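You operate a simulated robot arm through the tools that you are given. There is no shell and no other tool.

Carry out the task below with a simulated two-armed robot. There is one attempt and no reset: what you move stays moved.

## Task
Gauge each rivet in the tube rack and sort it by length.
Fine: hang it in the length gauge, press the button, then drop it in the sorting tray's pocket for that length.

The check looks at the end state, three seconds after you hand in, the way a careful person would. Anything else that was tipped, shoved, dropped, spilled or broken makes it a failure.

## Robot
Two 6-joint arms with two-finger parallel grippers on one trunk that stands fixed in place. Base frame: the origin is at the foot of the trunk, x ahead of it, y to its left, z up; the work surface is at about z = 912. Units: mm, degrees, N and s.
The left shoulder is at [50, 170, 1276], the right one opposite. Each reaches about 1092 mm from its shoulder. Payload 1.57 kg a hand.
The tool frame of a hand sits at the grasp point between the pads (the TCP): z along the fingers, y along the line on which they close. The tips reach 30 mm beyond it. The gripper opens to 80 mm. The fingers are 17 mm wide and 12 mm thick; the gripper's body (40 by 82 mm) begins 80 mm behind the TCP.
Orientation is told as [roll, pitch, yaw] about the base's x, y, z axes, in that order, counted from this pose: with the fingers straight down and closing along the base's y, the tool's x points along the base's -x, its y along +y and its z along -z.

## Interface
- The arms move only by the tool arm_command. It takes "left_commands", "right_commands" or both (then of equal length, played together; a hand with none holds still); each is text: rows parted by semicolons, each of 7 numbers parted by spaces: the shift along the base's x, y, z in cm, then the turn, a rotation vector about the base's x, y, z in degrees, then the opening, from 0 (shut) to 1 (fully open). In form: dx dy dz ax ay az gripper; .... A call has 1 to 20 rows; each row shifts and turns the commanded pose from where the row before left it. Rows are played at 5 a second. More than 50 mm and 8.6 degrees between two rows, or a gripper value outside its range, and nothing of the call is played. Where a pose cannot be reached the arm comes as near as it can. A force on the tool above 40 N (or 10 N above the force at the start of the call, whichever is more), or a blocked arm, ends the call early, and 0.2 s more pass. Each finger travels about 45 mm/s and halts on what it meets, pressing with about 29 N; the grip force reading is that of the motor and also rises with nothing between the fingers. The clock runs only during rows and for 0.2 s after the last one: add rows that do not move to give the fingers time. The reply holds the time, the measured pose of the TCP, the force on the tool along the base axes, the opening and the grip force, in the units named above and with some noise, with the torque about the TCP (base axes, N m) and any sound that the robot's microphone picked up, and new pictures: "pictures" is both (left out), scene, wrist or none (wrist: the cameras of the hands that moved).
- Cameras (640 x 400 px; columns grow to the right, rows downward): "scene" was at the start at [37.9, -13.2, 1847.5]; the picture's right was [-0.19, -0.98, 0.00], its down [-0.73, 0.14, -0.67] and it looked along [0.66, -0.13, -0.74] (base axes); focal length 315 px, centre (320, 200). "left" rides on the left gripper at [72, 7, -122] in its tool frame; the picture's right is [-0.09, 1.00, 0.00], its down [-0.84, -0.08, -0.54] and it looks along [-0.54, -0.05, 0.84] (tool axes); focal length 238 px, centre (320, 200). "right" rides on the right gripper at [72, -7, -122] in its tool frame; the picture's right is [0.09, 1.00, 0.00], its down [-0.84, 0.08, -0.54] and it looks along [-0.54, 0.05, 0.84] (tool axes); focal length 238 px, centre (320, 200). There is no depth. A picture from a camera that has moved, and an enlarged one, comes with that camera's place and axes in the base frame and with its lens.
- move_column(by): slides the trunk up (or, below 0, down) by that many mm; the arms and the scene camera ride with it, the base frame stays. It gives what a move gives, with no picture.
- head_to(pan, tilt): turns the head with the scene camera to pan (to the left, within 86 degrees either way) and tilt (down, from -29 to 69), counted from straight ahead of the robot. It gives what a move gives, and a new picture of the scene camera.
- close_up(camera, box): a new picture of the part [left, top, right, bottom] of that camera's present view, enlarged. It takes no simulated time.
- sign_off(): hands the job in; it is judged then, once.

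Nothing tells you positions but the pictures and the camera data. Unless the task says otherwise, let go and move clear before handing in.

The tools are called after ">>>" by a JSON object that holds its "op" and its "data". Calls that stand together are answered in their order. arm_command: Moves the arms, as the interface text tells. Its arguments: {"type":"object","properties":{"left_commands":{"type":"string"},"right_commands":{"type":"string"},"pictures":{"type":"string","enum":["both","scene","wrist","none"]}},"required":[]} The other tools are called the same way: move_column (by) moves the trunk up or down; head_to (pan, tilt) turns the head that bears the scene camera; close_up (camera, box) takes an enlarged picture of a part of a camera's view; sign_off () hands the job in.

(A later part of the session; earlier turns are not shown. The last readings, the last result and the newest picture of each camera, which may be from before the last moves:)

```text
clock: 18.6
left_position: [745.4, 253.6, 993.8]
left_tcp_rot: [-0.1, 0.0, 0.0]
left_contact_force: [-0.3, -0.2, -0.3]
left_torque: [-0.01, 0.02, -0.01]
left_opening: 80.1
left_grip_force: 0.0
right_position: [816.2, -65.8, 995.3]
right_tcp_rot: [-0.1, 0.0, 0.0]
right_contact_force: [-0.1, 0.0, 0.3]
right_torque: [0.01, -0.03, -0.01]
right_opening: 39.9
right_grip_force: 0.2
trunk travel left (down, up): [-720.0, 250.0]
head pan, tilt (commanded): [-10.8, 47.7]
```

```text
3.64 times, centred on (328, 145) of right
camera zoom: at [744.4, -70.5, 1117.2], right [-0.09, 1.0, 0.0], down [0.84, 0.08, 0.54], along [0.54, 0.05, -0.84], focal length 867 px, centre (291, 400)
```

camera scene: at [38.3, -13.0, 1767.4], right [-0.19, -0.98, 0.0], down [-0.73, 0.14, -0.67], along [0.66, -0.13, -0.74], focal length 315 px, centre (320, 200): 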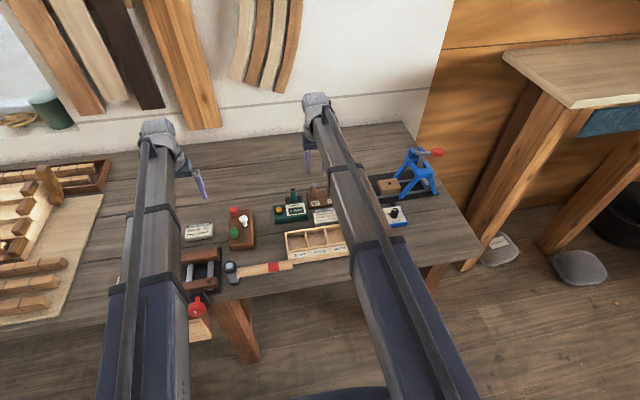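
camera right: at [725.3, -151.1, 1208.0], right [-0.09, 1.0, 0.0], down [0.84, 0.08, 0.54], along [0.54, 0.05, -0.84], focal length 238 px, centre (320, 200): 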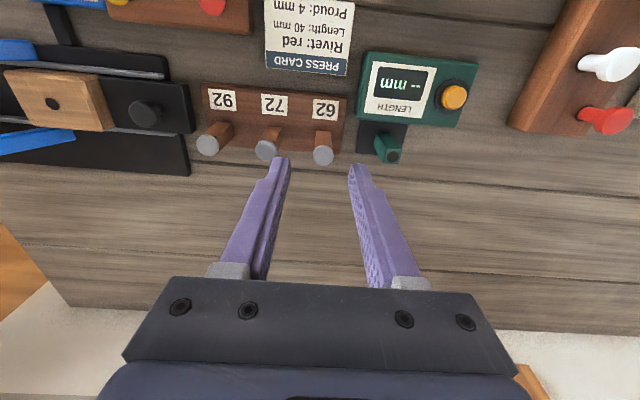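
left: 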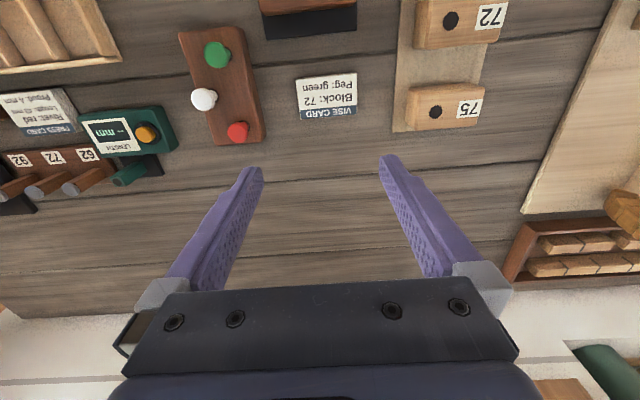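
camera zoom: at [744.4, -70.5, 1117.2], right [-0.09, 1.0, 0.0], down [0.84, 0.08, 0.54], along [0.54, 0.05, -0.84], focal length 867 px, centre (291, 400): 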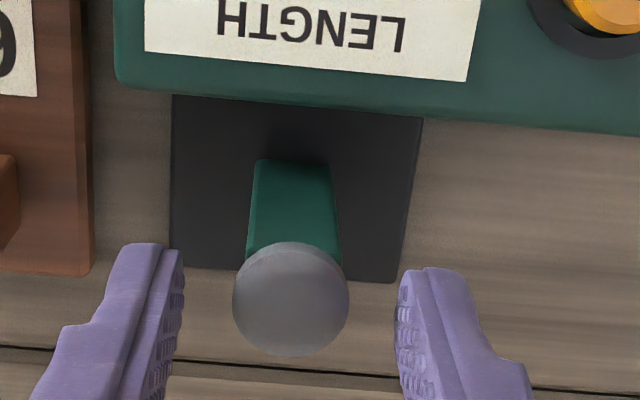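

The rivet hangs in the gauge. Raising clear and looking for the button.

>>> {"op": "move_column", "data": {"by": 60}}

>>> {"op": "close_up", "data": {"camera": "right", "box": [260, 30, 500, 180]}}

>>> {"op": "close_up", "data": {"camera": "left", "box": [0, 100, 240, 260]}}

```text
clock: 19.6
left_position: [744.4, 252.7, 1053.7]
left_tcp_rot: [0.0, 0.0, 0.0]
left_contact_force: [0.6, -0.3, -0.1]
left_torque: [0.0, -0.04, 0.0]
left_opening: 80.1
left_grip_force: 0.1
right_position: [817.2, -64.8, 1054.4]
right_tcp_rot: [0.1, 0.1, -0.1]
right_contact_force: [0.7, 0.2, 0.8]
right_torque: [-0.02, 0.01, 0.0]
right_opening: 40.0
right_grip_force: 0.2
trunk travel left (down, up): [-780.0, 190.0]
head pan, tilt (commanded): [-10.8, 47.7]
```

```text
2.67 times, centred on (380, 105) of right
camera zoom: at [744.6, -70.5, 1177.1], right [-0.09, 1.0, 0.0], down [0.84, 0.08, 0.54], along [0.54, 0.05, -0.84], focal length 636 px, centre (160, 453)
```

zoom: 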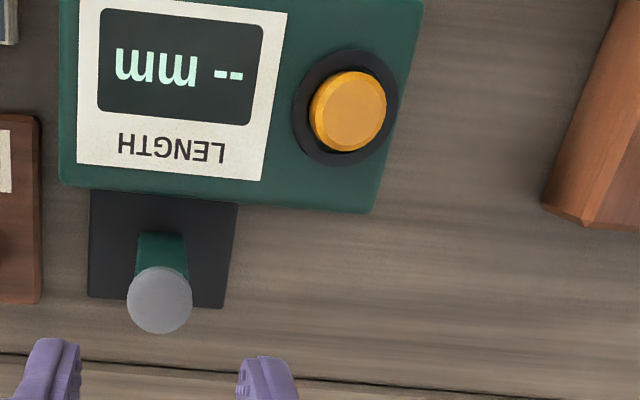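

```text
2.50 times, centred on (120, 180) of left
camera zoom: at [672.9, 260.0, 1177.7], right [0.09, 1.0, 0.0], down [0.84, -0.08, 0.54], along [0.54, -0.05, -0.84], focal length 596 px, centre (820, 250)
```

zoom: 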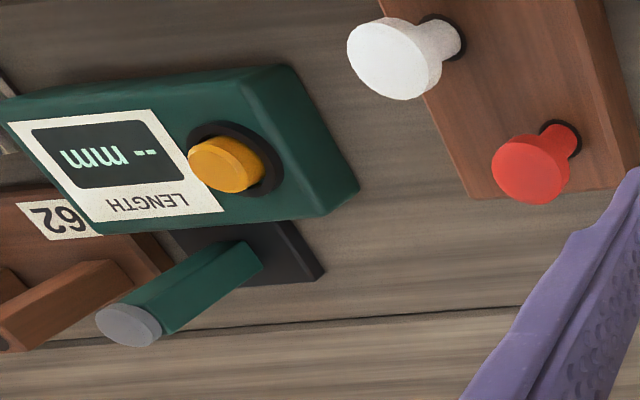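

The button's top is at about (756.5, -7, 943). I'll move the closed right fingers above it, and shift the idle left hand forward so it stays clear of the vise card when the trunk goes down.

>>> {"op": "arm_command", "data": {"right_commands": "-3 2.83 0 0 0 0 0.3; -3.01 2.83 0 0 0 0 0; 0 0 0 0 0 0 0; 0 0 0 0 0 0 0; 0 0 0 0 0 0 0", "left_commands": "3 0 0 0 0 0 1; 3 0 0 0 0 0 1; 0 0 0 0 0 0 1; 0 0 0 0 0 0 1; 0 0 0 0 0 0 1", "pictures": "wrist"}}

>>> {"op": "close_up", "data": {"camera": "right", "box": [240, 70, 400, 190]}}

```text
clock: 20.8
left_position: [803.1, 255.3, 1054.7]
left_tcp_rot: [0.0, 0.0, 0.0]
left_contact_force: [-0.3, -0.6, 0.0]
left_torque: [-0.04, 0.0, 0.02]
left_opening: 79.9
left_grip_force: 0.0
right_position: [757.2, -10.2, 1054.1]
right_tcp_rot: [0.0, 0.1, 0.0]
right_contact_force: [0.2, 0.0, -0.8]
right_torque: [0.0, 0.0, -0.02]
right_opening: 0.3
right_grip_force: 21.0
trunk travel left (down, up): [-780.0, 190.0]
head pan, tilt (commanded): [-10.8, 47.7]
camera right: at [685.1, -15.1, 1177.2], right [-0.09, 1.0, 0.0], down [0.84, 0.08, 0.54], along [0.54, 0.05, -0.84], focal length 238 px, centre (320, 200)
camera left: at [732.3, 260.8, 1177.8], right [0.09, 1.0, 0.0], down [0.84, -0.08, 0.54], along [0.54, -0.05, -0.84], focal length 238 px, centre (320, 200)
```

right: 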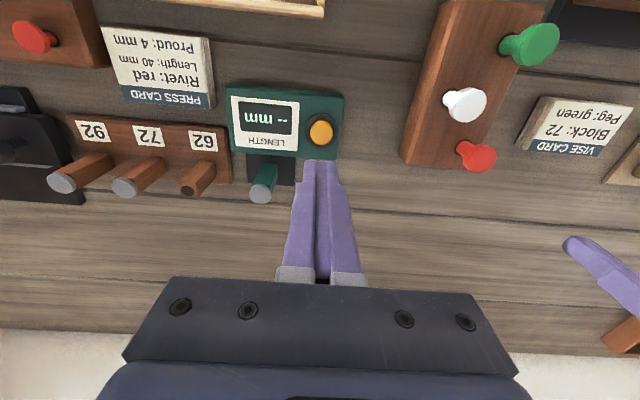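
left: 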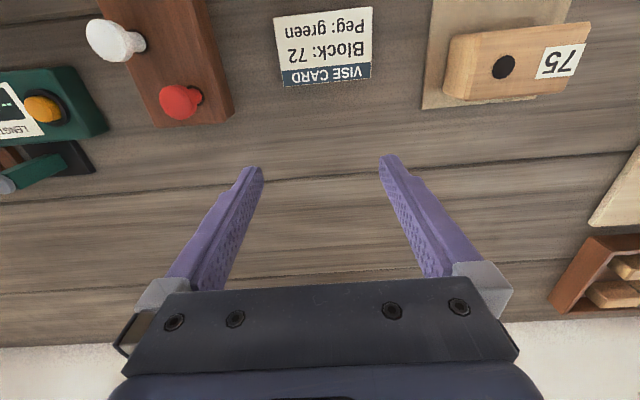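

```text
3.33 times, centred on (320, 130) of right
camera zoom: at [685.1, -15.1, 1177.2], right [-0.09, 1.0, 0.0], down [0.84, 0.08, 0.54], along [0.54, 0.05, -0.84], focal length 794 px, centre (320, 433)
```

zoom: 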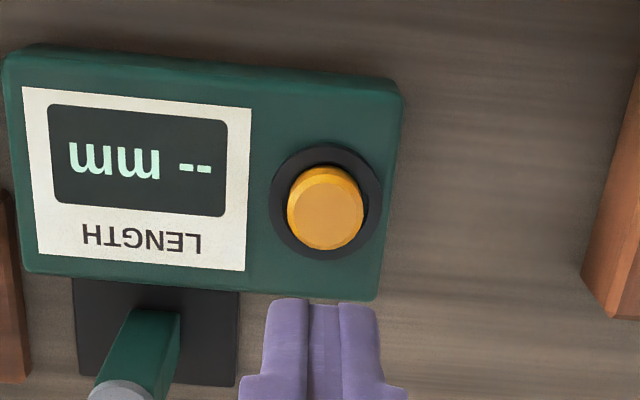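

Small correction over the button, then lower to just above it.

>>> {"op": "arm_command", "data": {"right_commands": "-0.2 0.15 0 0 0 0 0; 0 0 0 0 0 0 0", "pictures": "none"}}

>>> {"op": "move_column", "data": {"by": -74}}

>>> {"op": "close_up", "data": {"camera": "right", "box": [240, 90, 400, 210]}}

>>> {"op": "close_up", "data": {"camera": "left", "box": [0, 0, 640, 400]}}

```text
clock: 21.4
left_position: [804.0, 253.8, 1054.4]
left_tcp_rot: [0.0, 0.0, 0.1]
left_contact_force: [0.1, 0.9, 0.1]
left_torque: [0.03, 0.0, 0.0]
left_opening: 80.1
left_grip_force: 0.0
right_position: [756.0, -9.0, 1055.2]
right_tcp_rot: [0.0, 0.0, -0.1]
right_contact_force: [0.3, 0.1, -0.1]
right_torque: [-0.01, 0.01, 0.0]
right_opening: 0.0
right_grip_force: 21.2
trunk travel left (down, up): [-780.0, 190.0]
head pan, tilt (commanded): [-10.8, 47.7]
```

```text
clock: 22.5
left_position: [803.6, 254.5, 981.1]
left_tcp_rot: [0.0, -0.1, 0.0]
left_contact_force: [-0.4, 0.5, -0.7]
left_torque: [0.01, -0.01, -0.03]
left_opening: 79.8
left_grip_force: 0.0
right_position: [755.0, -8.2, 981.1]
right_tcp_rot: [0.0, 0.1, 0.0]
right_contact_force: [0.1, -1.2, 0.0]
right_torque: [0.01, -0.01, 0.02]
right_opening: 0.0
right_grip_force: 21.5
trunk travel left (down, up): [-706.0, 264.0]
head pan, tilt (commanded): [-10.8, 47.7]
```

```text
3.33 times, centred on (320, 150) of right
camera zoom: at [682.7, -13.4, 1103.4], right [-0.09, 1.0, 0.0], down [0.84, 0.08, 0.54], along [0.54, 0.05, -0.84], focal length 794 px, centre (320, 367)
```

zoom: 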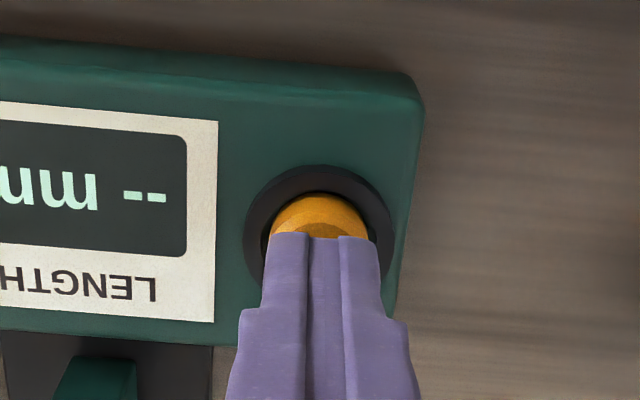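

```text
1.00 times, centred on (320, 200) of left (not enlarged: the box is as wide or as high as the picture)
camera zoom: at [732.1, 260.9, 1104.0], right [0.09, 1.0, 0.0], down [0.84, -0.08, 0.54], along [0.54, -0.05, -0.84], focal length 238 px, centre (320, 200)
```

zoom: 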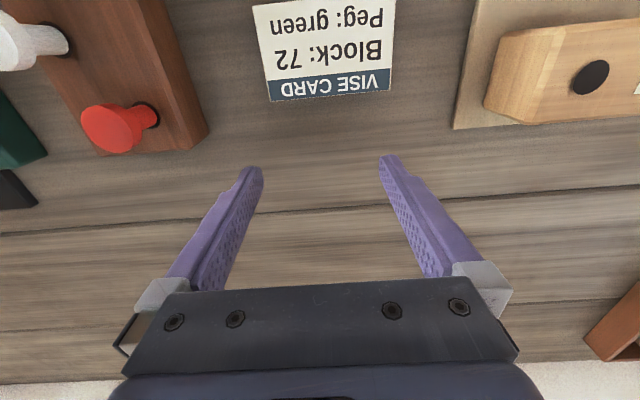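

Closed fingertips are centred above the button. Lowering in small steps to press it.

>>> {"op": "move_column", "data": {"by": -6}}

>>> {"op": "move_column", "data": {"by": -2}}

>>> {"op": "close_up", "data": {"camera": "right", "box": [180, 70, 420, 230]}}

```text
clock: 23.1
left_position: [803.6, 253.4, 973.6]
left_tcp_rot: [0.0, -0.1, 0.0]
left_contact_force: [0.9, -0.1, -0.4]
left_torque: [0.01, -0.03, -0.01]
left_opening: 80.1
left_grip_force: 0.0
right_position: [753.6, -8.2, 973.7]
right_tcp_rot: [0.0, 0.0, 0.0]
right_contact_force: [0.0, -0.7, -0.3]
right_torque: [0.03, 0.03, -0.01]
right_opening: 0.0
right_grip_force: 21.2
trunk travel left (down, up): [-700.0, 270.0]
head pan, tilt (commanded): [-10.8, 47.7]
```

```text
clock: 23.6
left_position: [804.8, 255.2, 972.4]
left_tcp_rot: [-0.1, 0.0, 0.0]
left_contact_force: [0.4, 0.0, -0.5]
left_torque: [0.0, -0.02, -0.02]
left_opening: 80.0
left_grip_force: 0.0
right_position: [754.7, -7.6, 973.6]
right_tcp_rot: [-0.1, -0.1, 0.0]
right_contact_force: [0.4, -0.4, -0.2]
right_torque: [-0.01, -0.01, -0.02]
right_opening: 0.0
right_grip_force: 21.6
trunk travel left (down, up): [-698.0, 272.0]
head pan, tilt (commanded): [-10.8, 47.7]
```

```text
2.50 times, centred on (300, 150) of right
camera zoom: at [682.8, -13.4, 1095.2], right [-0.09, 1.0, 0.0], down [0.84, 0.08, 0.54], along [0.54, 0.05, -0.84], focal length 596 px, centre (370, 325)
```

zoom: 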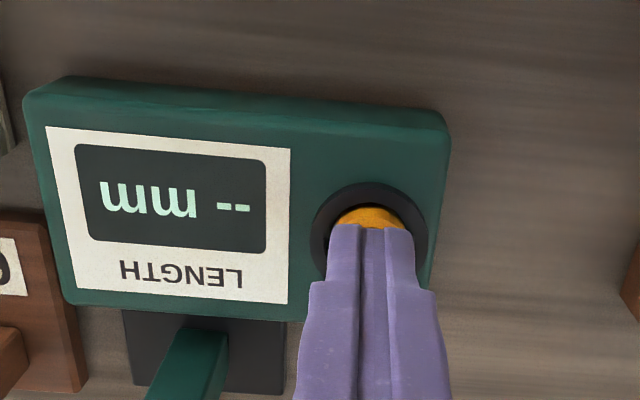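

>>> {"op": "move_column", "data": {"by": -2}}

>>> {"op": "close_up", "data": {"camera": "right", "box": [180, 70, 420, 230]}}

```text
clock: 24.1
left_position: [803.6, 254.7, 969.9]
left_tcp_rot: [0.0, 0.1, 0.1]
left_contact_force: [0.4, 0.1, 0.3]
left_torque: [-0.02, 0.02, 0.01]
left_opening: 80.2
left_grip_force: 0.1
right_position: [753.8, -8.2, 970.9]
right_tcp_rot: [-0.1, 0.0, 0.0]
right_contact_force: [0.8, -0.1, 0.1]
right_torque: [-0.02, 0.0, 0.02]
right_opening: 0.0
right_grip_force: 21.2
trunk travel left (down, up): [-696.0, 274.0]
head pan, tilt (commanded): [-10.8, 47.7]
```

```text
2.50 times, centred on (300, 150) of right
camera zoom: at [682.8, -13.4, 1093.3], right [-0.09, 1.0, 0.0], down [0.84, 0.08, 0.54], along [0.54, 0.05, -0.84], focal length 596 px, centre (370, 325)
```

zoom: 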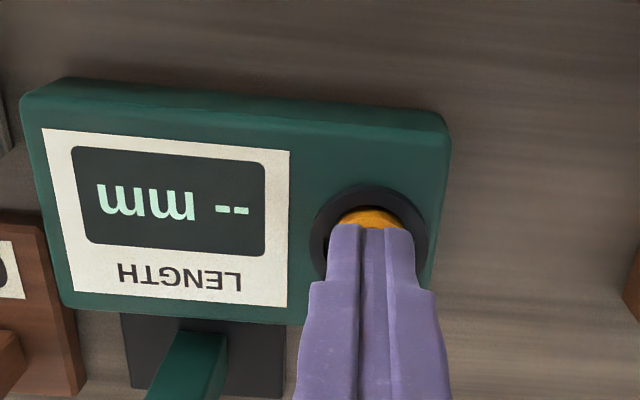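

No contact yet; continuing down in small steps.

>>> {"op": "move_column", "data": {"by": -2}}

>>> {"op": "move_column", "data": {"by": -1.5}}

>>> {"op": "close_up", "data": {"camera": "right", "box": [180, 70, 420, 230]}}

```text
clock: 24.6
left_position: [803.4, 254.0, 969.1]
left_tcp_rot: [0.1, -0.1, 0.0]
left_contact_force: [-0.6, 0.2, -0.9]
left_torque: [0.0, 0.02, 0.0]
left_opening: 79.9
left_grip_force: 0.0
right_position: [753.9, -8.2, 969.3]
right_tcp_rot: [0.0, 0.1, 0.1]
right_contact_force: [1.8, 0.4, 1.2]
right_torque: [-0.02, -0.06, -0.02]
right_opening: 0.0
right_grip_force: 21.3
trunk travel left (down, up): [-694.0, 276.0]
head pan, tilt (commanded): [-10.8, 47.7]
heard: click
```

```text
clock: 25.1
left_position: [804.2, 255.0, 967.8]
left_tcp_rot: [0.0, 0.1, -0.1]
left_contact_force: [0.4, 0.1, -0.5]
left_torque: [0.0, 0.01, 0.04]
left_opening: 80.1
left_grip_force: 0.0
right_position: [755.0, -9.0, 967.2]
right_tcp_rot: [0.0, 0.1, 0.2]
right_contact_force: [1.1, 0.1, 3.8]
right_torque: [0.03, -0.06, 0.0]
right_opening: 0.0
right_grip_force: 21.3
trunk travel left (down, up): [-692.0, 278.0]
head pan, tilt (commanded): [-10.8, 47.7]
```

```text
2.50 times, centred on (300, 150) of right
camera zoom: at [682.8, -13.4, 1089.9], right [-0.09, 1.0, 0.0], down [0.84, 0.08, 0.54], along [0.54, 0.05, -0.84], focal length 596 px, centre (370, 325)
```

zoom: 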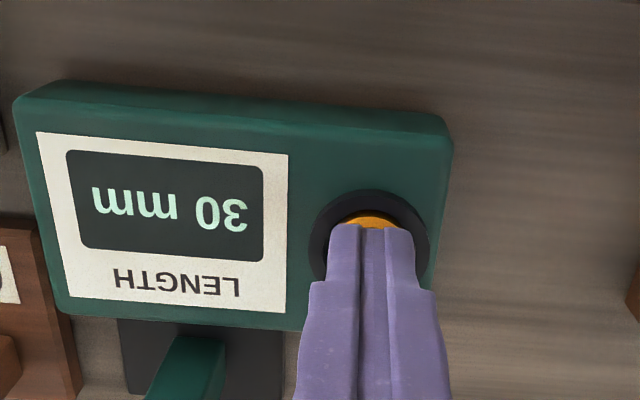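

The gauge clicked and reads 30 mm for rivet "62". I'll raise, go back to the rivet, and regrasp it.

>>> {"op": "move_column", "data": {"by": 88}}

>>> {"op": "arm_command", "data": {"right_commands": "3.1 -2.9 0 0 0 0 0.2; 3.11 -2.91 0 0 0 0 0.5; 0 0 0 0 0 0 0.5; 0 0 0 0 0 0 0.5", "pictures": "none"}}

>>> {"op": "close_up", "data": {"camera": "right", "box": [240, 60, 440, 185]}}

```text
clock: 26.4
left_position: [803.8, 254.1, 1055.2]
left_tcp_rot: [-0.1, 0.0, 0.1]
left_contact_force: [0.4, 0.4, -0.9]
left_torque: [-0.01, 0.03, 0.01]
left_opening: 80.2
left_grip_force: 0.1
right_position: [755.1, -7.5, 1054.2]
right_tcp_rot: [0.0, 0.0, 0.1]
right_contact_force: [0.3, 0.9, 0.5]
right_torque: [0.01, 0.0, 0.0]
right_opening: 0.2
right_grip_force: 20.8
trunk travel left (down, up): [-780.0, 190.0]
head pan, tilt (commanded): [-10.8, 47.7]
```

```text
clock: 27.4
left_position: [802.6, 254.0, 1054.6]
left_tcp_rot: [0.0, 0.1, 0.0]
left_contact_force: [-0.6, 0.1, -0.5]
left_torque: [-0.01, -0.03, -0.01]
left_opening: 79.9
left_grip_force: 0.2
right_position: [817.7, -65.1, 1054.8]
right_tcp_rot: [0.0, 0.0, 0.1]
right_contact_force: [0.5, -0.4, 0.1]
right_torque: [-0.02, 0.0, 0.01]
right_opening: 40.0
right_grip_force: 0.1
trunk travel left (down, up): [-780.0, 190.0]
head pan, tilt (commanded): [-10.8, 47.7]
```

```text
3.20 times, centred on (340, 122) of right
camera zoom: at [745.6, -70.7, 1177.6], right [-0.09, 1.0, 0.0], down [0.84, 0.08, 0.54], along [0.54, 0.05, -0.84], focal length 763 px, centre (256, 448)
```

zoom: 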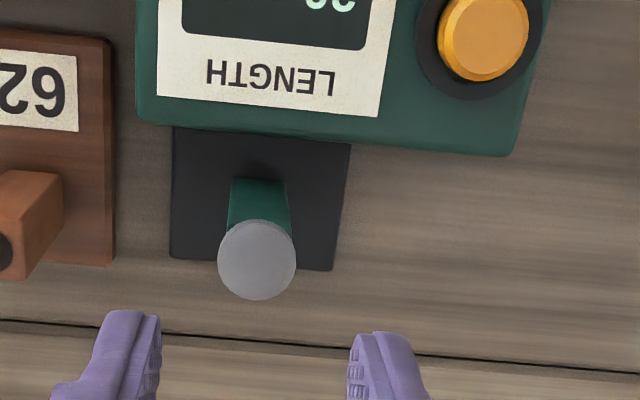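

Aligned in y; x is about 1 mm too far forward. Correcting, then lowering to grasp height.

>>> {"op": "arm_command", "data": {"right_commands": "-0.12 0 0 0 0 0 0.5; 0 0 0 0 0 0 0.5", "pictures": "none"}}

>>> {"op": "move_column", "data": {"by": -60}}

>>> {"op": "close_up", "data": {"camera": "right", "box": [240, 100, 440, 225]}}

```text
clock: 27.9
left_position: [803.9, 254.7, 1055.3]
left_tcp_rot: [0.0, 0.0, 0.0]
left_contact_force: [-0.3, 1.1, 0.4]
left_torque: [0.0, 0.03, 0.0]
left_opening: 80.0
left_grip_force: 0.0
right_position: [816.6, -65.4, 1054.6]
right_tcp_rot: [0.0, 0.0, 0.0]
right_contact_force: [-0.9, -0.4, 0.1]
right_torque: [0.03, 0.0, 0.0]
right_opening: 40.1
right_grip_force: 0.0
trunk travel left (down, up): [-780.0, 190.0]
head pan, tilt (commanded): [-10.8, 47.7]
```

```text
clock: 28.9
left_position: [803.5, 254.5, 994.7]
left_tcp_rot: [-0.1, 0.1, 0.0]
left_contact_force: [-0.8, -0.2, 0.2]
left_torque: [0.0, -0.02, -0.02]
left_opening: 80.0
left_grip_force: 0.1
right_position: [816.2, -65.9, 996.5]
right_tcp_rot: [0.0, -0.1, 0.0]
right_contact_force: [-0.5, -0.3, 0.1]
right_torque: [0.01, 0.01, 0.0]
right_opening: 40.2
right_grip_force: 0.0
trunk travel left (down, up): [-720.0, 250.0]
head pan, tilt (commanded): [-10.8, 47.7]
```

```text
3.20 times, centred on (340, 162) of right
camera zoom: at [743.8, -70.9, 1117.9], right [-0.09, 1.0, 0.0], down [0.84, 0.08, 0.54], along [0.54, 0.05, -0.84], focal length 763 px, centre (256, 320)
```

zoom: 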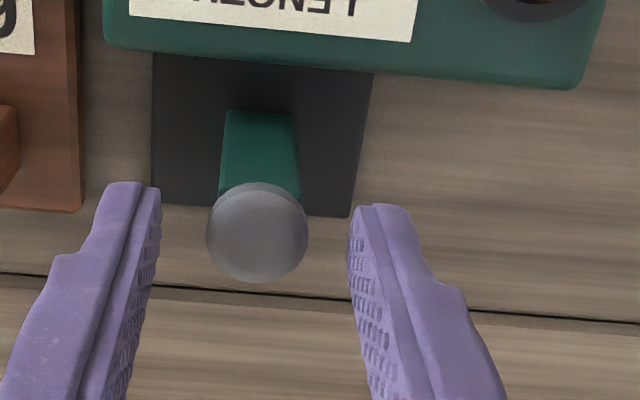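

Closing on the rivet head and lifting.

>>> {"op": "arm_command", "data": {"right_commands": "0 0 0 0 0 0 0.3; 0 0 0 0 0 0 0.2; 0 0 0 0 0 0 0.1; 0 0 0 0 0 0 0; 0 0 0 0 0 0 0", "pictures": "none"}}

>>> {"op": "move_column", "data": {"by": 80}}

>>> {"op": "close_up", "data": {"camera": "right", "box": [240, 60, 440, 205]}}

```text
clock: 30.1
left_position: [803.3, 253.8, 995.3]
left_tcp_rot: [0.1, 0.0, 0.1]
left_contact_force: [-0.5, -0.1, 0.3]
left_torque: [-0.03, -0.03, 0.0]
left_opening: 80.0
left_grip_force: 0.1
right_position: [816.6, -65.3, 995.6]
right_tcp_rot: [-0.1, 0.0, 0.1]
right_contact_force: [-0.4, -0.2, -0.3]
right_torque: [0.03, -0.03, 0.0]
right_opening: 20.6
right_grip_force: 28.9
trunk travel left (down, up): [-720.0, 250.0]
head pan, tilt (commanded): [-10.8, 47.7]
```

```text
clock: 31.3
left_position: [803.6, 255.1, 1074.8]
left_tcp_rot: [-0.1, 0.0, 0.0]
left_contact_force: [-0.2, 0.5, -0.1]
left_torque: [-0.02, -0.03, 0.0]
left_opening: 80.2
left_grip_force: 0.1
right_position: [815.4, -65.9, 1074.8]
right_tcp_rot: [0.0, -0.1, 0.1]
right_contact_force: [0.5, 0.1, -0.5]
right_torque: [0.01, 0.0, 0.0]
right_opening: 20.4
right_grip_force: 29.3
trunk travel left (down, up): [-800.0, 170.0]
head pan, tilt (commanded): [-10.8, 47.7]
```

```text
2.76 times, centred on (340, 132) of right
camera zoom: at [744.2, -70.9, 1197.5], right [-0.09, 1.0, 0.0], down [0.84, 0.08, 0.54], along [0.54, 0.05, -0.84], focal length 658 px, centre (265, 386)
```

zoom: 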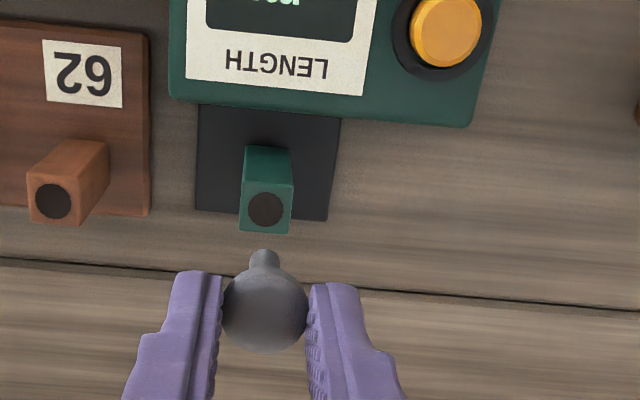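

Rivet in hand. Moving towards the tray's 30 mm pocket (about x=620, y=-51), keeping height.

>>> {"op": "arm_command", "data": {"right_commands": "-4.5 0.3 0 0 0 0 0; -4.5 0.3 0 0 0 0 0; -4.5 0.3 0 0 0 0 0; -4.5 0.3 0 0 0 0 0; -1.6 0.1 0 0 0 0 0; 0 0 0 0 0 0 0", "pictures": "wrist"}}

>>> {"op": "close_up", "data": {"camera": "right", "box": [180, 50, 440, 210]}}

```text
clock: 32.7
left_position: [804.3, 255.2, 1075.4]
left_tcp_rot: [0.0, 0.0, 0.0]
left_contact_force: [0.3, 0.2, 1.0]
left_torque: [-0.03, 0.02, -0.01]
left_opening: 79.9
left_grip_force: 0.0
right_position: [620.1, -52.0, 1074.8]
right_tcp_rot: [0.1, 0.0, 0.0]
right_contact_force: [-0.4, 0.1, -0.2]
right_torque: [0.0, 0.02, -0.03]
right_opening: 20.5
right_grip_force: 29.5
trunk travel left (down, up): [-800.0, 170.0]
head pan, tilt (commanded): [-10.8, 47.7]
camera right: at [547.6, -58.2, 1197.7], right [-0.09, 1.0, 0.0], down [0.84, 0.08, 0.54], along [0.54, 0.05, -0.84], focal length 238 px, centre (320, 200)
```

right: 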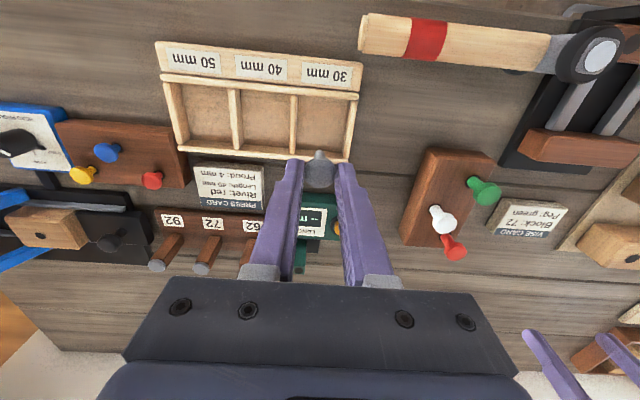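

```text
2.46 times, centred on (310, 130) of right
camera zoom: at [547.6, -58.2, 1197.7], right [-0.09, 1.0, 0.0], down [0.84, 0.08, 0.54], along [0.54, 0.05, -0.84], focal length 587 px, centre (345, 372)
```

zoom: 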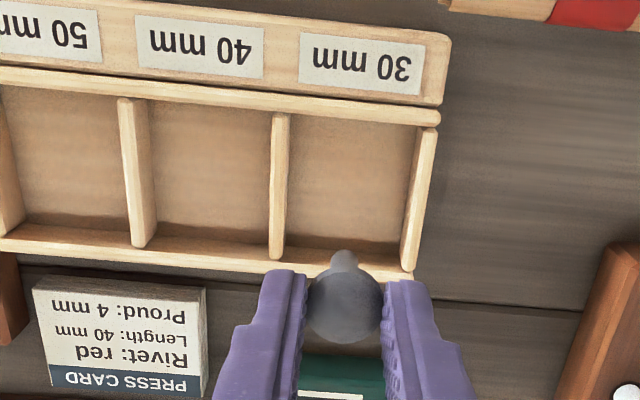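

The 30 mm pocket is right below: the rivet's axis projects to the middle of its floor; wall tops are at about z≈933. Lowering in two steps.

>>> {"op": "move_column", "data": {"by": -80}}

>>> {"op": "close_up", "data": {"camera": "right", "box": [200, 70, 440, 220]}}

>>> {"op": "close_up", "data": {"camera": "scene", "box": [220, 100, 420, 300]}}

```text
clock: 33.9
left_position: [803.7, 254.7, 994.6]
left_tcp_rot: [0.0, 0.1, 0.0]
left_contact_force: [-0.7, -0.3, 0.0]
left_torque: [-0.03, -0.01, 0.01]
left_opening: 80.1
left_grip_force: 0.1
right_position: [620.9, -52.9, 995.5]
right_tcp_rot: [0.0, 0.1, 0.0]
right_contact_force: [0.1, -0.6, 0.6]
right_torque: [0.04, -0.01, -0.02]
right_opening: 20.4
right_grip_force: 29.1
trunk travel left (down, up): [-720.0, 250.0]
head pan, tilt (commanded): [-10.8, 47.7]
```

```text
2.67 times, centred on (320, 145) of right
camera zoom: at [547.6, -58.3, 1117.8], right [-0.09, 1.0, 0.0], down [0.84, 0.08, 0.54], along [0.54, 0.05, -0.84], focal length 636 px, centre (320, 347)
```

zoom: 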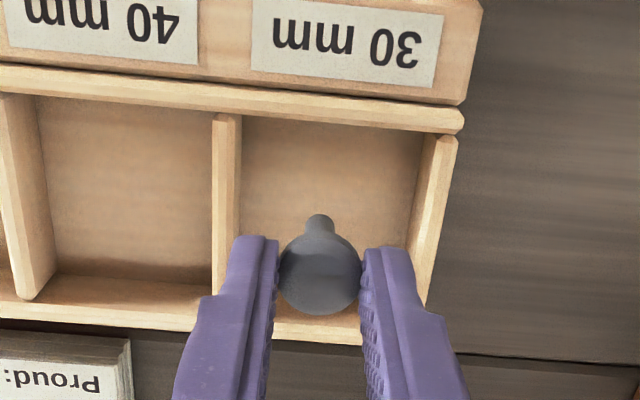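

```text
2.00 times, centred on (320, 200) of scene
camera zoom: at [37.7, -13.2, 1677.0], right [-0.19, -0.98, 0.0], down [-0.73, 0.14, -0.67], along [0.66, -0.13, -0.74], focal length 630 px, centre (320, 200)
```

zoom: 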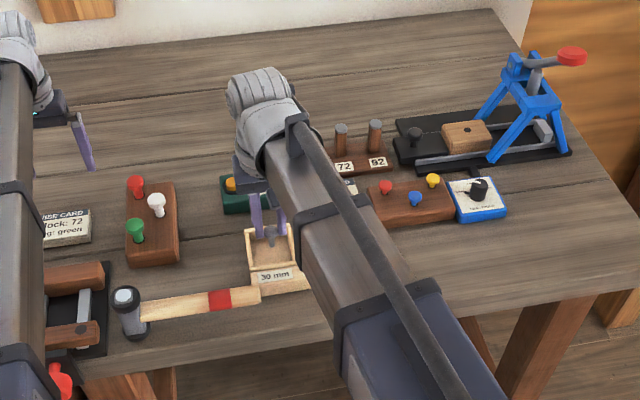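

Clear of the walls. Lowering 20 mm more and releasing.

>>> {"op": "move_column", "data": {"by": -19}}

>>> {"op": "close_up", "data": {"camera": "right", "box": [200, 70, 440, 220]}}

```text
clock: 34.5
left_position: [803.4, 254.3, 976.7]
left_tcp_rot: [0.1, 0.0, 0.0]
left_contact_force: [0.6, -0.1, -0.2]
left_torque: [0.02, 0.01, -0.01]
left_opening: 79.9
left_grip_force: 0.1
right_position: [620.4, -53.6, 976.9]
right_tcp_rot: [0.0, 0.0, 0.1]
right_contact_force: [-0.3, -0.2, -0.1]
right_torque: [0.01, 0.0, -0.01]
right_opening: 20.3
right_grip_force: 29.5
trunk travel left (down, up): [-701.0, 269.0]
head pan, tilt (commanded): [-10.8, 47.7]
```

```text
2.67 times, centred on (320, 145) of right
camera zoom: at [547.5, -58.3, 1098.8], right [-0.09, 1.0, 0.0], down [0.84, 0.08, 0.54], along [0.54, 0.05, -0.84], focal length 636 px, centre (320, 347)
```

zoom: 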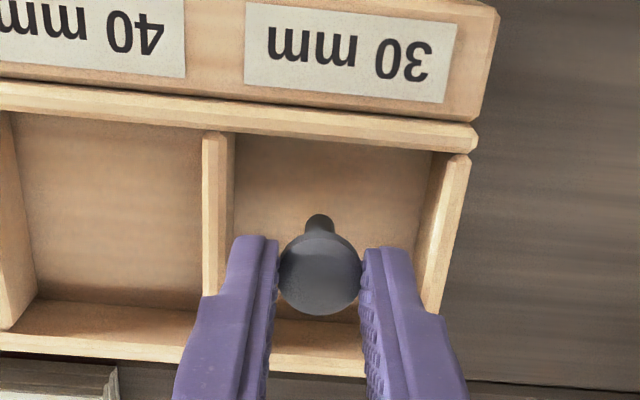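

Releasing the rivet in the 30 mm pocket.

>>> {"op": "arm_command", "data": {"right_commands": "0 0 0 0 0 0 0.32; 0 0 0 0 0 0 0.38; 0 0 0 0 0 0 0.38; 0 0 0 0 0 0 0.38; 0 0 0 0 0 0 0.38", "pictures": "none"}}

>>> {"op": "close_up", "data": {"camera": "right", "box": [200, 70, 440, 220]}}

```text
clock: 35.8
left_position: [803.4, 253.6, 976.1]
left_tcp_rot: [0.0, 0.0, -0.1]
left_contact_force: [-1.3, 0.0, 0.1]
left_torque: [0.01, 0.01, 0.04]
left_opening: 80.2
left_grip_force: 0.1
right_position: [619.0, -52.7, 976.4]
right_tcp_rot: [-0.1, 0.1, 0.1]
right_contact_force: [-0.5, 0.6, 0.2]
right_torque: [-0.01, 0.02, -0.02]
right_opening: 30.3
right_grip_force: 0.0
trunk travel left (down, up): [-701.0, 269.0]
head pan, tilt (commanded): [-10.8, 47.7]
```

```text
2.67 times, centred on (320, 145) of right
camera zoom: at [547.7, -58.3, 1098.7], right [-0.09, 1.0, 0.0], down [0.84, 0.08, 0.54], along [0.54, 0.05, -0.84], focal length 636 px, centre (320, 347)
```

zoom: 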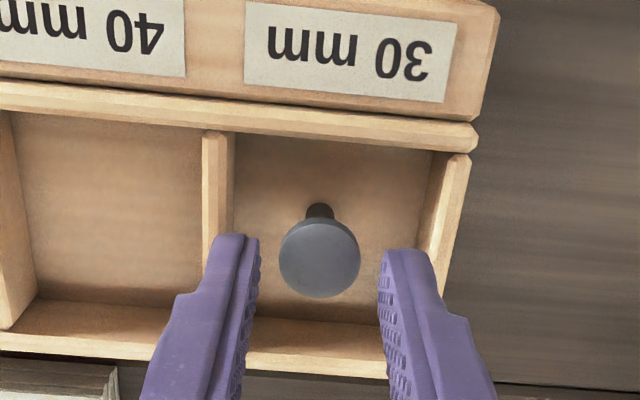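

The rivet stands in the 30 mm pocket. Raising straight up, then moving above the "72" tube.

>>> {"op": "move_column", "data": {"by": 84}}

>>> {"op": "arm_command", "data": {"right_commands": "4 -2.96 0 0 0 0 0.38; 4 -2.96 0 0 0 0 0.38; 4 -2.96 0 0 0 0 0.5; 4 -2.96 0 0 0 0 0.5; 4.18 -2.98 0 0 0 0 0.5; 0 0 0 0 0 0 0.5", "pictures": "none"}}

>>> {"op": "close_up", "data": {"camera": "right", "box": [240, 60, 440, 205]}}

>>> {"op": "close_up", "data": {"camera": "scene", "box": [220, 150, 420, 300]}}

```text
clock: 37.0
left_position: [804.3, 254.2, 1060.2]
left_tcp_rot: [0.0, 0.1, 0.0]
left_contact_force: [0.3, -0.8, 0.6]
left_torque: [0.02, 0.04, -0.01]
left_opening: 79.9
left_grip_force: 0.1
right_position: [620.3, -53.6, 1059.3]
right_tcp_rot: [0.0, 0.0, 0.0]
right_contact_force: [0.8, 0.2, -0.6]
right_torque: [0.0, 0.01, -0.02]
right_opening: 30.6
right_grip_force: 0.0
trunk travel left (down, up): [-785.0, 185.0]
head pan, tilt (commanded): [-10.8, 47.7]
```

```text
refused: row 5 steps farther than a row can; nothing moved
```

```text
2.76 times, centred on (340, 132) of right
camera zoom: at [547.8, -58.3, 1182.6], right [-0.09, 1.0, 0.0], down [0.84, 0.08, 0.54], along [0.54, 0.05, -0.84], focal length 658 px, centre (265, 386)
```

zoom: 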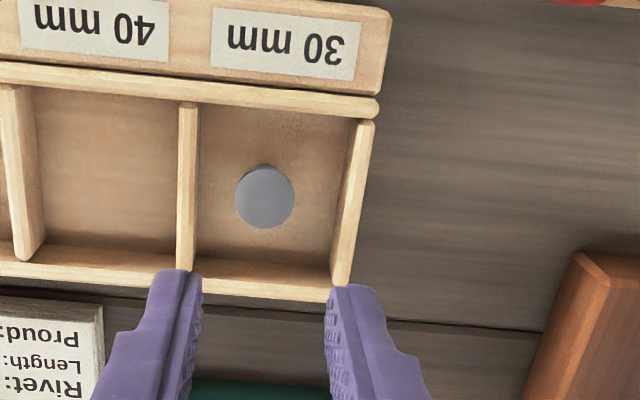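

```text
2.67 times, centred on (320, 225) of scene
camera zoom: at [38.0, -13.1, 1741.9], right [-0.19, -0.98, 0.0], down [-0.73, 0.14, -0.67], along [0.66, -0.13, -0.74], focal length 840 px, centre (320, 133)
```

zoom: 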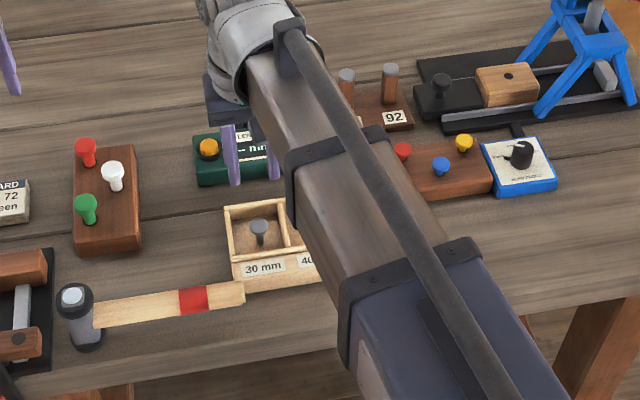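

The 30 mm rivet stands in its pocket. Now moving to the "72" tube with smaller steps.

>>> {"op": "arm_command", "data": {"right_commands": "3.36 -2.47 0 0 0 0 0.38; 3.36 -2.47 0 0 0 0 0.38; 3.36 -2.47 0 0 0 0 0.5; 3.36 -2.47 0 0 0 0 0.5; 3.37 -2.47 0 0 0 0 0.5; 3.37 -2.47 0 0 0 0 0.5; 0 0 0 0 0 0 0.5; 0 0 0 0 0 0 0.5", "pictures": "none"}}

>>> {"op": "close_up", "data": {"camera": "right", "box": [240, 60, 440, 205]}}

```text
clock: 38.8
left_position: [804.2, 254.5, 1059.7]
left_tcp_rot: [0.0, -0.1, -0.1]
left_contact_force: [-0.7, 0.2, 0.0]
left_torque: [0.02, -0.01, -0.01]
left_opening: 79.6
left_grip_force: 0.0
right_position: [821.8, -202.6, 1058.7]
right_tcp_rot: [0.1, 0.0, 0.0]
right_contact_force: [-0.2, 0.0, 0.3]
right_torque: [0.02, 0.04, 0.02]
right_opening: 40.0
right_grip_force: 0.1
trunk travel left (down, up): [-785.0, 185.0]
head pan, tilt (commanded): [-10.8, 47.7]
```

```text
2.76 times, centred on (340, 132) of right
camera zoom: at [749.6, -207.7, 1182.5], right [-0.09, 1.0, 0.0], down [0.84, 0.08, 0.54], along [0.54, 0.05, -0.84], focal length 658 px, centre (265, 386)
```

zoom: 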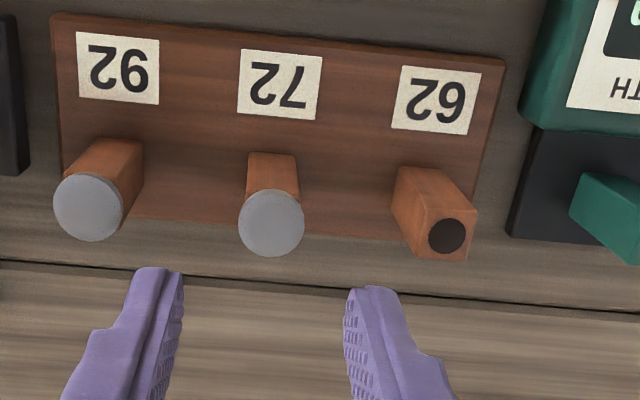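

The head of "72" is about 1.6 mm towards +y. Correcting and lowering.

>>> {"op": "arm_command", "data": {"right_commands": "0.04 0.15 0 0 0 0 0.5; 0 0 0 0 0 0 0.5", "pictures": "none"}}

>>> {"op": "move_column", "data": {"by": -69}}

>>> {"op": "close_up", "data": {"camera": "right", "box": [240, 100, 440, 225]}}

```text
clock: 39.4
left_position: [802.9, 255.4, 1060.3]
left_tcp_rot: [0.0, 0.1, 0.0]
left_contact_force: [-0.2, -0.5, 0.0]
left_torque: [0.02, 0.01, -0.02]
left_opening: 80.1
left_grip_force: 0.1
right_position: [822.0, -200.4, 1060.3]
right_tcp_rot: [0.0, -0.1, 0.0]
right_contact_force: [0.2, 0.1, -0.2]
right_torque: [0.02, 0.02, 0.05]
right_opening: 40.1
right_grip_force: 0.0
trunk travel left (down, up): [-785.0, 185.0]
head pan, tilt (commanded): [-10.8, 47.7]
```

```text
clock: 40.4
left_position: [803.4, 254.0, 991.3]
left_tcp_rot: [0.0, 0.0, 0.0]
left_contact_force: [0.2, -0.5, 0.4]
left_torque: [0.0, -0.01, 0.02]
left_opening: 79.8
left_grip_force: 0.1
right_position: [822.2, -200.6, 992.1]
right_tcp_rot: [0.1, 0.0, 0.0]
right_contact_force: [-0.3, 0.7, -0.4]
right_torque: [0.0, 0.0, 0.01]
right_opening: 39.7
right_grip_force: 0.0
trunk travel left (down, up): [-716.0, 254.0]
head pan, tilt (commanded): [-10.8, 47.7]
```

```text
3.20 times, centred on (340, 162) of right
camera zoom: at [749.6, -205.6, 1113.9], right [-0.09, 1.0, 0.0], down [0.84, 0.08, 0.54], along [0.54, 0.05, -0.84], focal length 763 px, centre (256, 320)
```

zoom: 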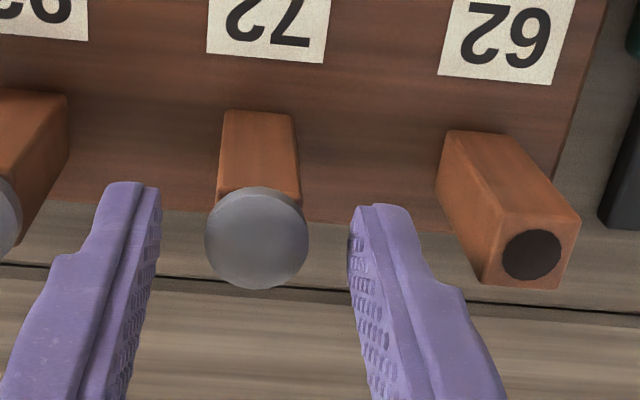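

Well aligned. Closing on "72" and lifting clear.

>>> {"op": "arm_command", "data": {"right_commands": "0 0 0 0 0 0 0.3; 0 0 0 0 0 0 0.2; 0 0 0 0 0 0 0.1; 0 0 0 0 0 0 0; 0 0 0 0 0 0 0", "pictures": "none"}}

>>> {"op": "move_column", "data": {"by": 84}}

>>> {"op": "close_up", "data": {"camera": "right", "box": [240, 60, 440, 205]}}

```text
clock: 41.6
left_position: [803.3, 254.5, 991.0]
left_tcp_rot: [0.1, -0.1, 0.0]
left_contact_force: [0.1, 0.6, 0.0]
left_torque: [0.01, 0.01, 0.02]
left_opening: 79.9
left_grip_force: 0.0
right_position: [822.7, -200.8, 991.0]
right_tcp_rot: [0.0, 0.0, 0.0]
right_contact_force: [0.3, -0.2, 0.7]
right_torque: [0.0, 0.02, -0.01]
right_opening: 20.6
right_grip_force: 28.8
trunk travel left (down, up): [-716.0, 254.0]
head pan, tilt (commanded): [-10.8, 47.7]
```

```text
clock: 42.8
left_position: [803.3, 255.3, 1075.8]
left_tcp_rot: [0.0, 0.1, 0.0]
left_contact_force: [0.5, -0.7, 0.5]
left_torque: [0.01, -0.07, -0.01]
left_opening: 79.8
left_grip_force: 0.1
right_position: [821.2, -199.4, 1076.0]
right_tcp_rot: [0.0, 0.0, 0.0]
right_contact_force: [1.4, -0.1, -1.1]
right_torque: [0.01, -0.02, 0.01]
right_opening: 20.5
right_grip_force: 29.3
trunk travel left (down, up): [-800.0, 170.0]
head pan, tilt (commanded): [-10.8, 47.7]
```

```text
2.76 times, centred on (340, 132) of right
camera zoom: at [750.0, -205.6, 1197.5], right [-0.09, 1.0, 0.0], down [0.84, 0.08, 0.54], along [0.54, 0.05, -0.84], focal length 658 px, centre (265, 386)
```

zoom: 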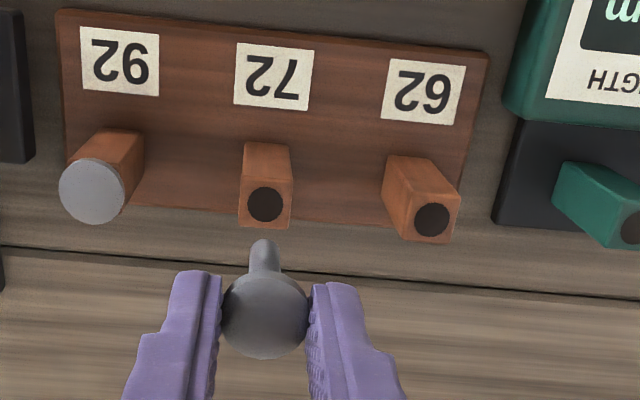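

Lifted; this one is longer (shank tip further down). Moving to above the gauge post.

>>> {"op": "arm_command", "data": {"right_commands": "-0.19 4.5 0 0 0 0 0; -0.19 4.5 0 0 0 0 0; -0.19 4.5 0 0 0 0 0; 0 0 0 0 0 0 0; 0 0 0 0 0 0 0", "pictures": "none"}}

>>> {"op": "close_up", "data": {"camera": "right", "box": [280, 100, 376, 190]}}

```text
clock: 44.0
left_position: [803.6, 255.2, 1074.8]
left_tcp_rot: [0.1, 0.0, -0.1]
left_contact_force: [0.0, 0.1, 0.1]
left_torque: [-0.02, 0.03, -0.06]
left_opening: 80.0
left_grip_force: 0.1
right_position: [816.5, -63.7, 1076.2]
right_tcp_rot: [0.1, 0.0, -0.1]
right_contact_force: [0.0, 0.9, -0.4]
right_torque: [0.02, -0.02, -0.03]
right_opening: 20.7
right_grip_force: 29.0
trunk travel left (down, up): [-800.0, 170.0]
head pan, tilt (commanded): [-10.8, 47.7]
```

```text
4.44 times, centred on (328, 145) of right
camera zoom: at [744.0, -69.1, 1197.7], right [-0.09, 1.0, 0.0], down [0.84, 0.08, 0.54], along [0.54, 0.05, -0.84], focal length 1059 px, centre (284, 444)
```

zoom: 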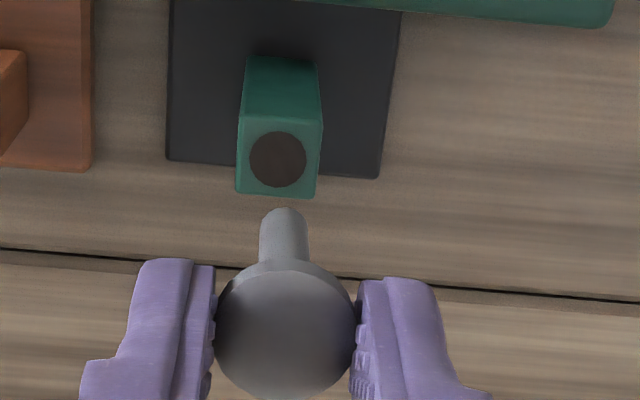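

The hole is 1.4 mm towards -y of the shank; correcting and lowering to just above the post.

>>> {"op": "arm_command", "data": {"right_commands": "0.03 -0.14 0 0 0 0 0; 0 0 0 0 0 0 0", "pictures": "none"}}

>>> {"op": "move_column", "data": {"by": -36}}

>>> {"op": "close_up", "data": {"camera": "right", "box": [280, 100, 376, 190]}}

```text
clock: 44.6
left_position: [803.0, 254.9, 1074.8]
left_tcp_rot: [0.0, 0.0, 0.0]
left_contact_force: [-0.1, 0.8, -0.1]
left_torque: [0.0, 0.01, 0.03]
left_opening: 80.0
left_grip_force: 0.0
right_position: [816.8, -67.0, 1073.8]
right_tcp_rot: [0.0, 0.1, 0.0]
right_contact_force: [0.3, 0.5, -0.3]
right_torque: [-0.05, 0.03, 0.0]
right_opening: 20.6
right_grip_force: 28.9
trunk travel left (down, up): [-800.0, 170.0]
head pan, tilt (commanded): [-10.8, 47.7]
```

```text
clock: 45.4
left_position: [803.8, 254.6, 1040.1]
left_tcp_rot: [0.0, 0.0, -0.1]
left_contact_force: [-0.2, -0.6, -0.2]
left_torque: [0.03, 0.02, 0.03]
left_opening: 80.0
left_grip_force: 0.0
right_position: [817.1, -66.8, 1039.4]
right_tcp_rot: [0.0, 0.0, 0.0]
right_contact_force: [0.0, 0.2, -0.9]
right_torque: [0.0, -0.02, 0.02]
right_opening: 20.4
right_grip_force: 29.4
trunk travel left (down, up): [-764.0, 206.0]
head pan, tilt (commanded): [-10.8, 47.7]
```

```text
4.44 times, centred on (328, 145) of right
camera zoom: at [744.3, -71.6, 1161.8], right [-0.09, 1.0, 0.0], down [0.84, 0.08, 0.54], along [0.54, 0.05, -0.84], focal length 1059 px, centre (284, 444)
```

zoom: 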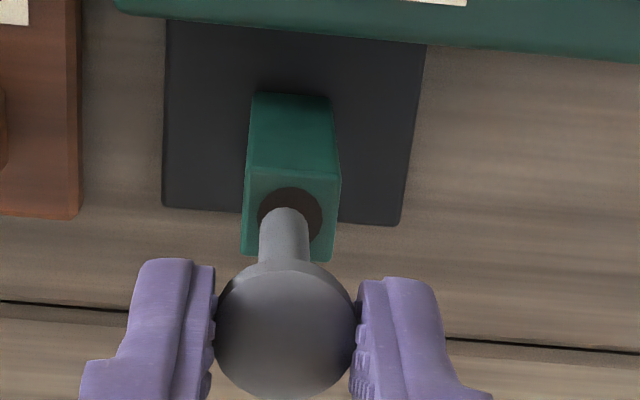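

Overshot slightly: hole is now 1.1 mm towards +y. Correcting and checking again.

>>> {"op": "arm_command", "data": {"right_commands": "0 0.1 0 0 0 0 0; 0 0 0 0 0 0 0; 0 0 0 0 0 0 0", "pictures": "none"}}

>>> {"op": "close_up", "data": {"camera": "right", "box": [280, 100, 376, 190]}}

```text
clock: 46.2
left_position: [804.3, 254.0, 1040.1]
left_tcp_rot: [-0.1, 0.0, 0.0]
left_contact_force: [0.1, -0.5, 0.4]
left_torque: [-0.03, -0.01, 0.0]
left_opening: 80.0
left_grip_force: 0.0
right_position: [815.5, -65.0, 1039.0]
right_tcp_rot: [0.0, 0.0, 0.0]
right_contact_force: [0.1, 0.9, -0.4]
right_torque: [0.0, 0.0, 0.03]
right_opening: 20.8
right_grip_force: 29.5
trunk travel left (down, up): [-764.0, 206.0]
head pan, tilt (commanded): [-10.8, 47.7]
```

```text
4.44 times, centred on (328, 145) of right
camera zoom: at [744.5, -70.4, 1161.7], right [-0.09, 1.0, 0.0], down [0.84, 0.08, 0.54], along [0.54, 0.05, -0.84], focal length 1059 px, centre (284, 444)
```

zoom: 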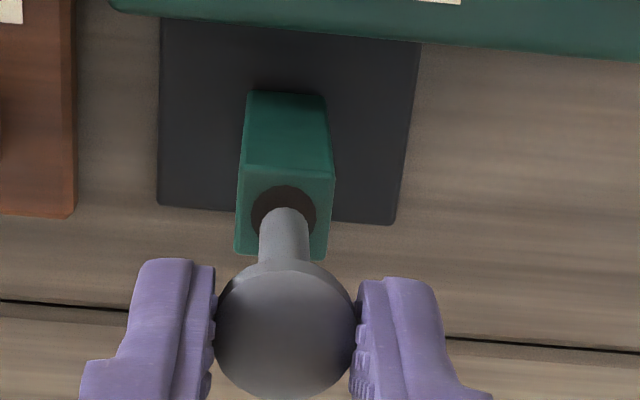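

Aligned. Lowering 16 mm into the hole.

>>> {"op": "move_column", "data": {"by": -16}}

>>> {"op": "close_up", "data": {"camera": "right", "box": [280, 110, 376, 200]}}

```text
clock: 46.9
left_position: [802.7, 254.1, 1021.7]
left_tcp_rot: [0.0, 0.1, 0.0]
left_contact_force: [0.3, 0.1, 1.7]
left_torque: [-0.02, -0.06, 0.01]
left_opening: 80.0
left_grip_force: 0.0
right_position: [817.6, -65.0, 1023.4]
right_tcp_rot: [0.0, 0.0, 0.0]
right_contact_force: [0.6, -0.3, -1.1]
right_torque: [0.01, -0.03, 0.0]
right_opening: 20.8
right_grip_force: 29.1
trunk travel left (down, up): [-748.0, 222.0]
head pan, tilt (commanded): [-10.8, 47.7]
```

```text
4.44 times, centred on (328, 155) of right
camera zoom: at [744.3, -70.5, 1145.8], right [-0.09, 1.0, 0.0], down [0.84, 0.08, 0.54], along [0.54, 0.05, -0.84], focal length 1059 px, centre (284, 400)
```

zoom: 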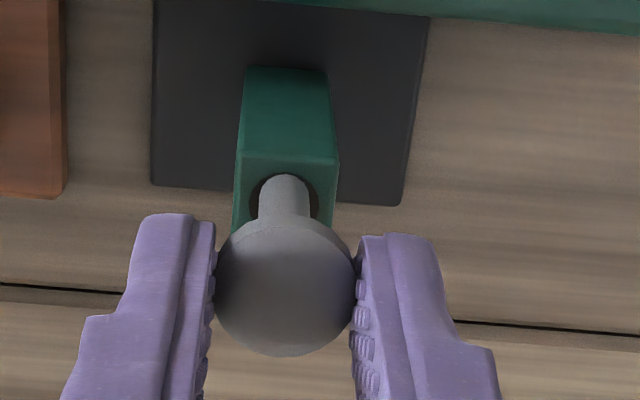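

No contact force; the shank is in the hole. Lowering to seat.

>>> {"op": "move_column", "data": {"by": -12}}

>>> {"op": "move_column", "data": {"by": -16}}

>>> {"op": "close_up", "data": {"camera": "right", "box": [280, 110, 376, 200]}}

```text
clock: 47.5
left_position: [802.6, 255.2, 1011.5]
left_tcp_rot: [0.0, 0.0, 0.0]
left_contact_force: [0.3, -0.3, -0.3]
left_torque: [-0.01, -0.03, -0.01]
left_opening: 80.0
left_grip_force: 0.1
right_position: [816.6, -64.4, 1010.5]
right_tcp_rot: [0.0, 0.0, 0.0]
right_contact_force: [-0.4, 0.4, -1.3]
right_torque: [-0.02, 0.01, -0.01]
right_opening: 20.7
right_grip_force: 29.0
trunk travel left (down, up): [-736.0, 234.0]
head pan, tilt (commanded): [-10.8, 47.7]
```

```text
clock: 48.1
left_position: [803.1, 255.2, 995.5]
left_tcp_rot: [-0.1, 0.0, 0.0]
left_contact_force: [0.0, 0.2, -0.4]
left_torque: [0.0, -0.01, -0.01]
left_opening: 80.3
left_grip_force: 0.1
right_position: [816.0, -65.0, 995.3]
right_tcp_rot: [0.0, 0.1, 0.0]
right_contact_force: [-0.4, 0.4, 0.3]
right_torque: [0.0, 0.0, -0.01]
right_opening: 20.7
right_grip_force: 29.3
trunk travel left (down, up): [-720.0, 250.0]
head pan, tilt (commanded): [-10.8, 47.7]
```

```text
4.44 times, centred on (328, 155) of right
camera zoom: at [744.3, -70.5, 1117.8], right [-0.09, 1.0, 0.0], down [0.84, 0.08, 0.54], along [0.54, 0.05, -0.84], focal length 1059 px, centre (284, 400)
```

zoom: 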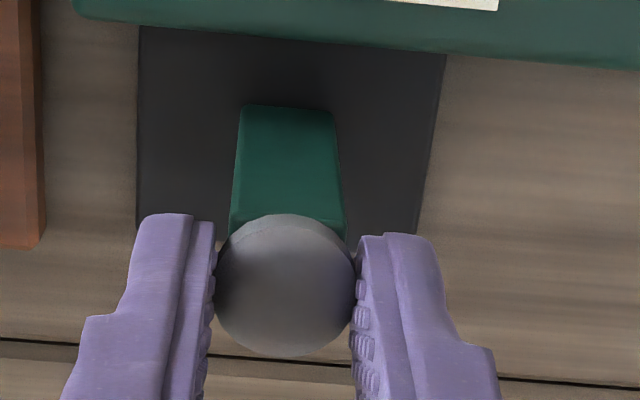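

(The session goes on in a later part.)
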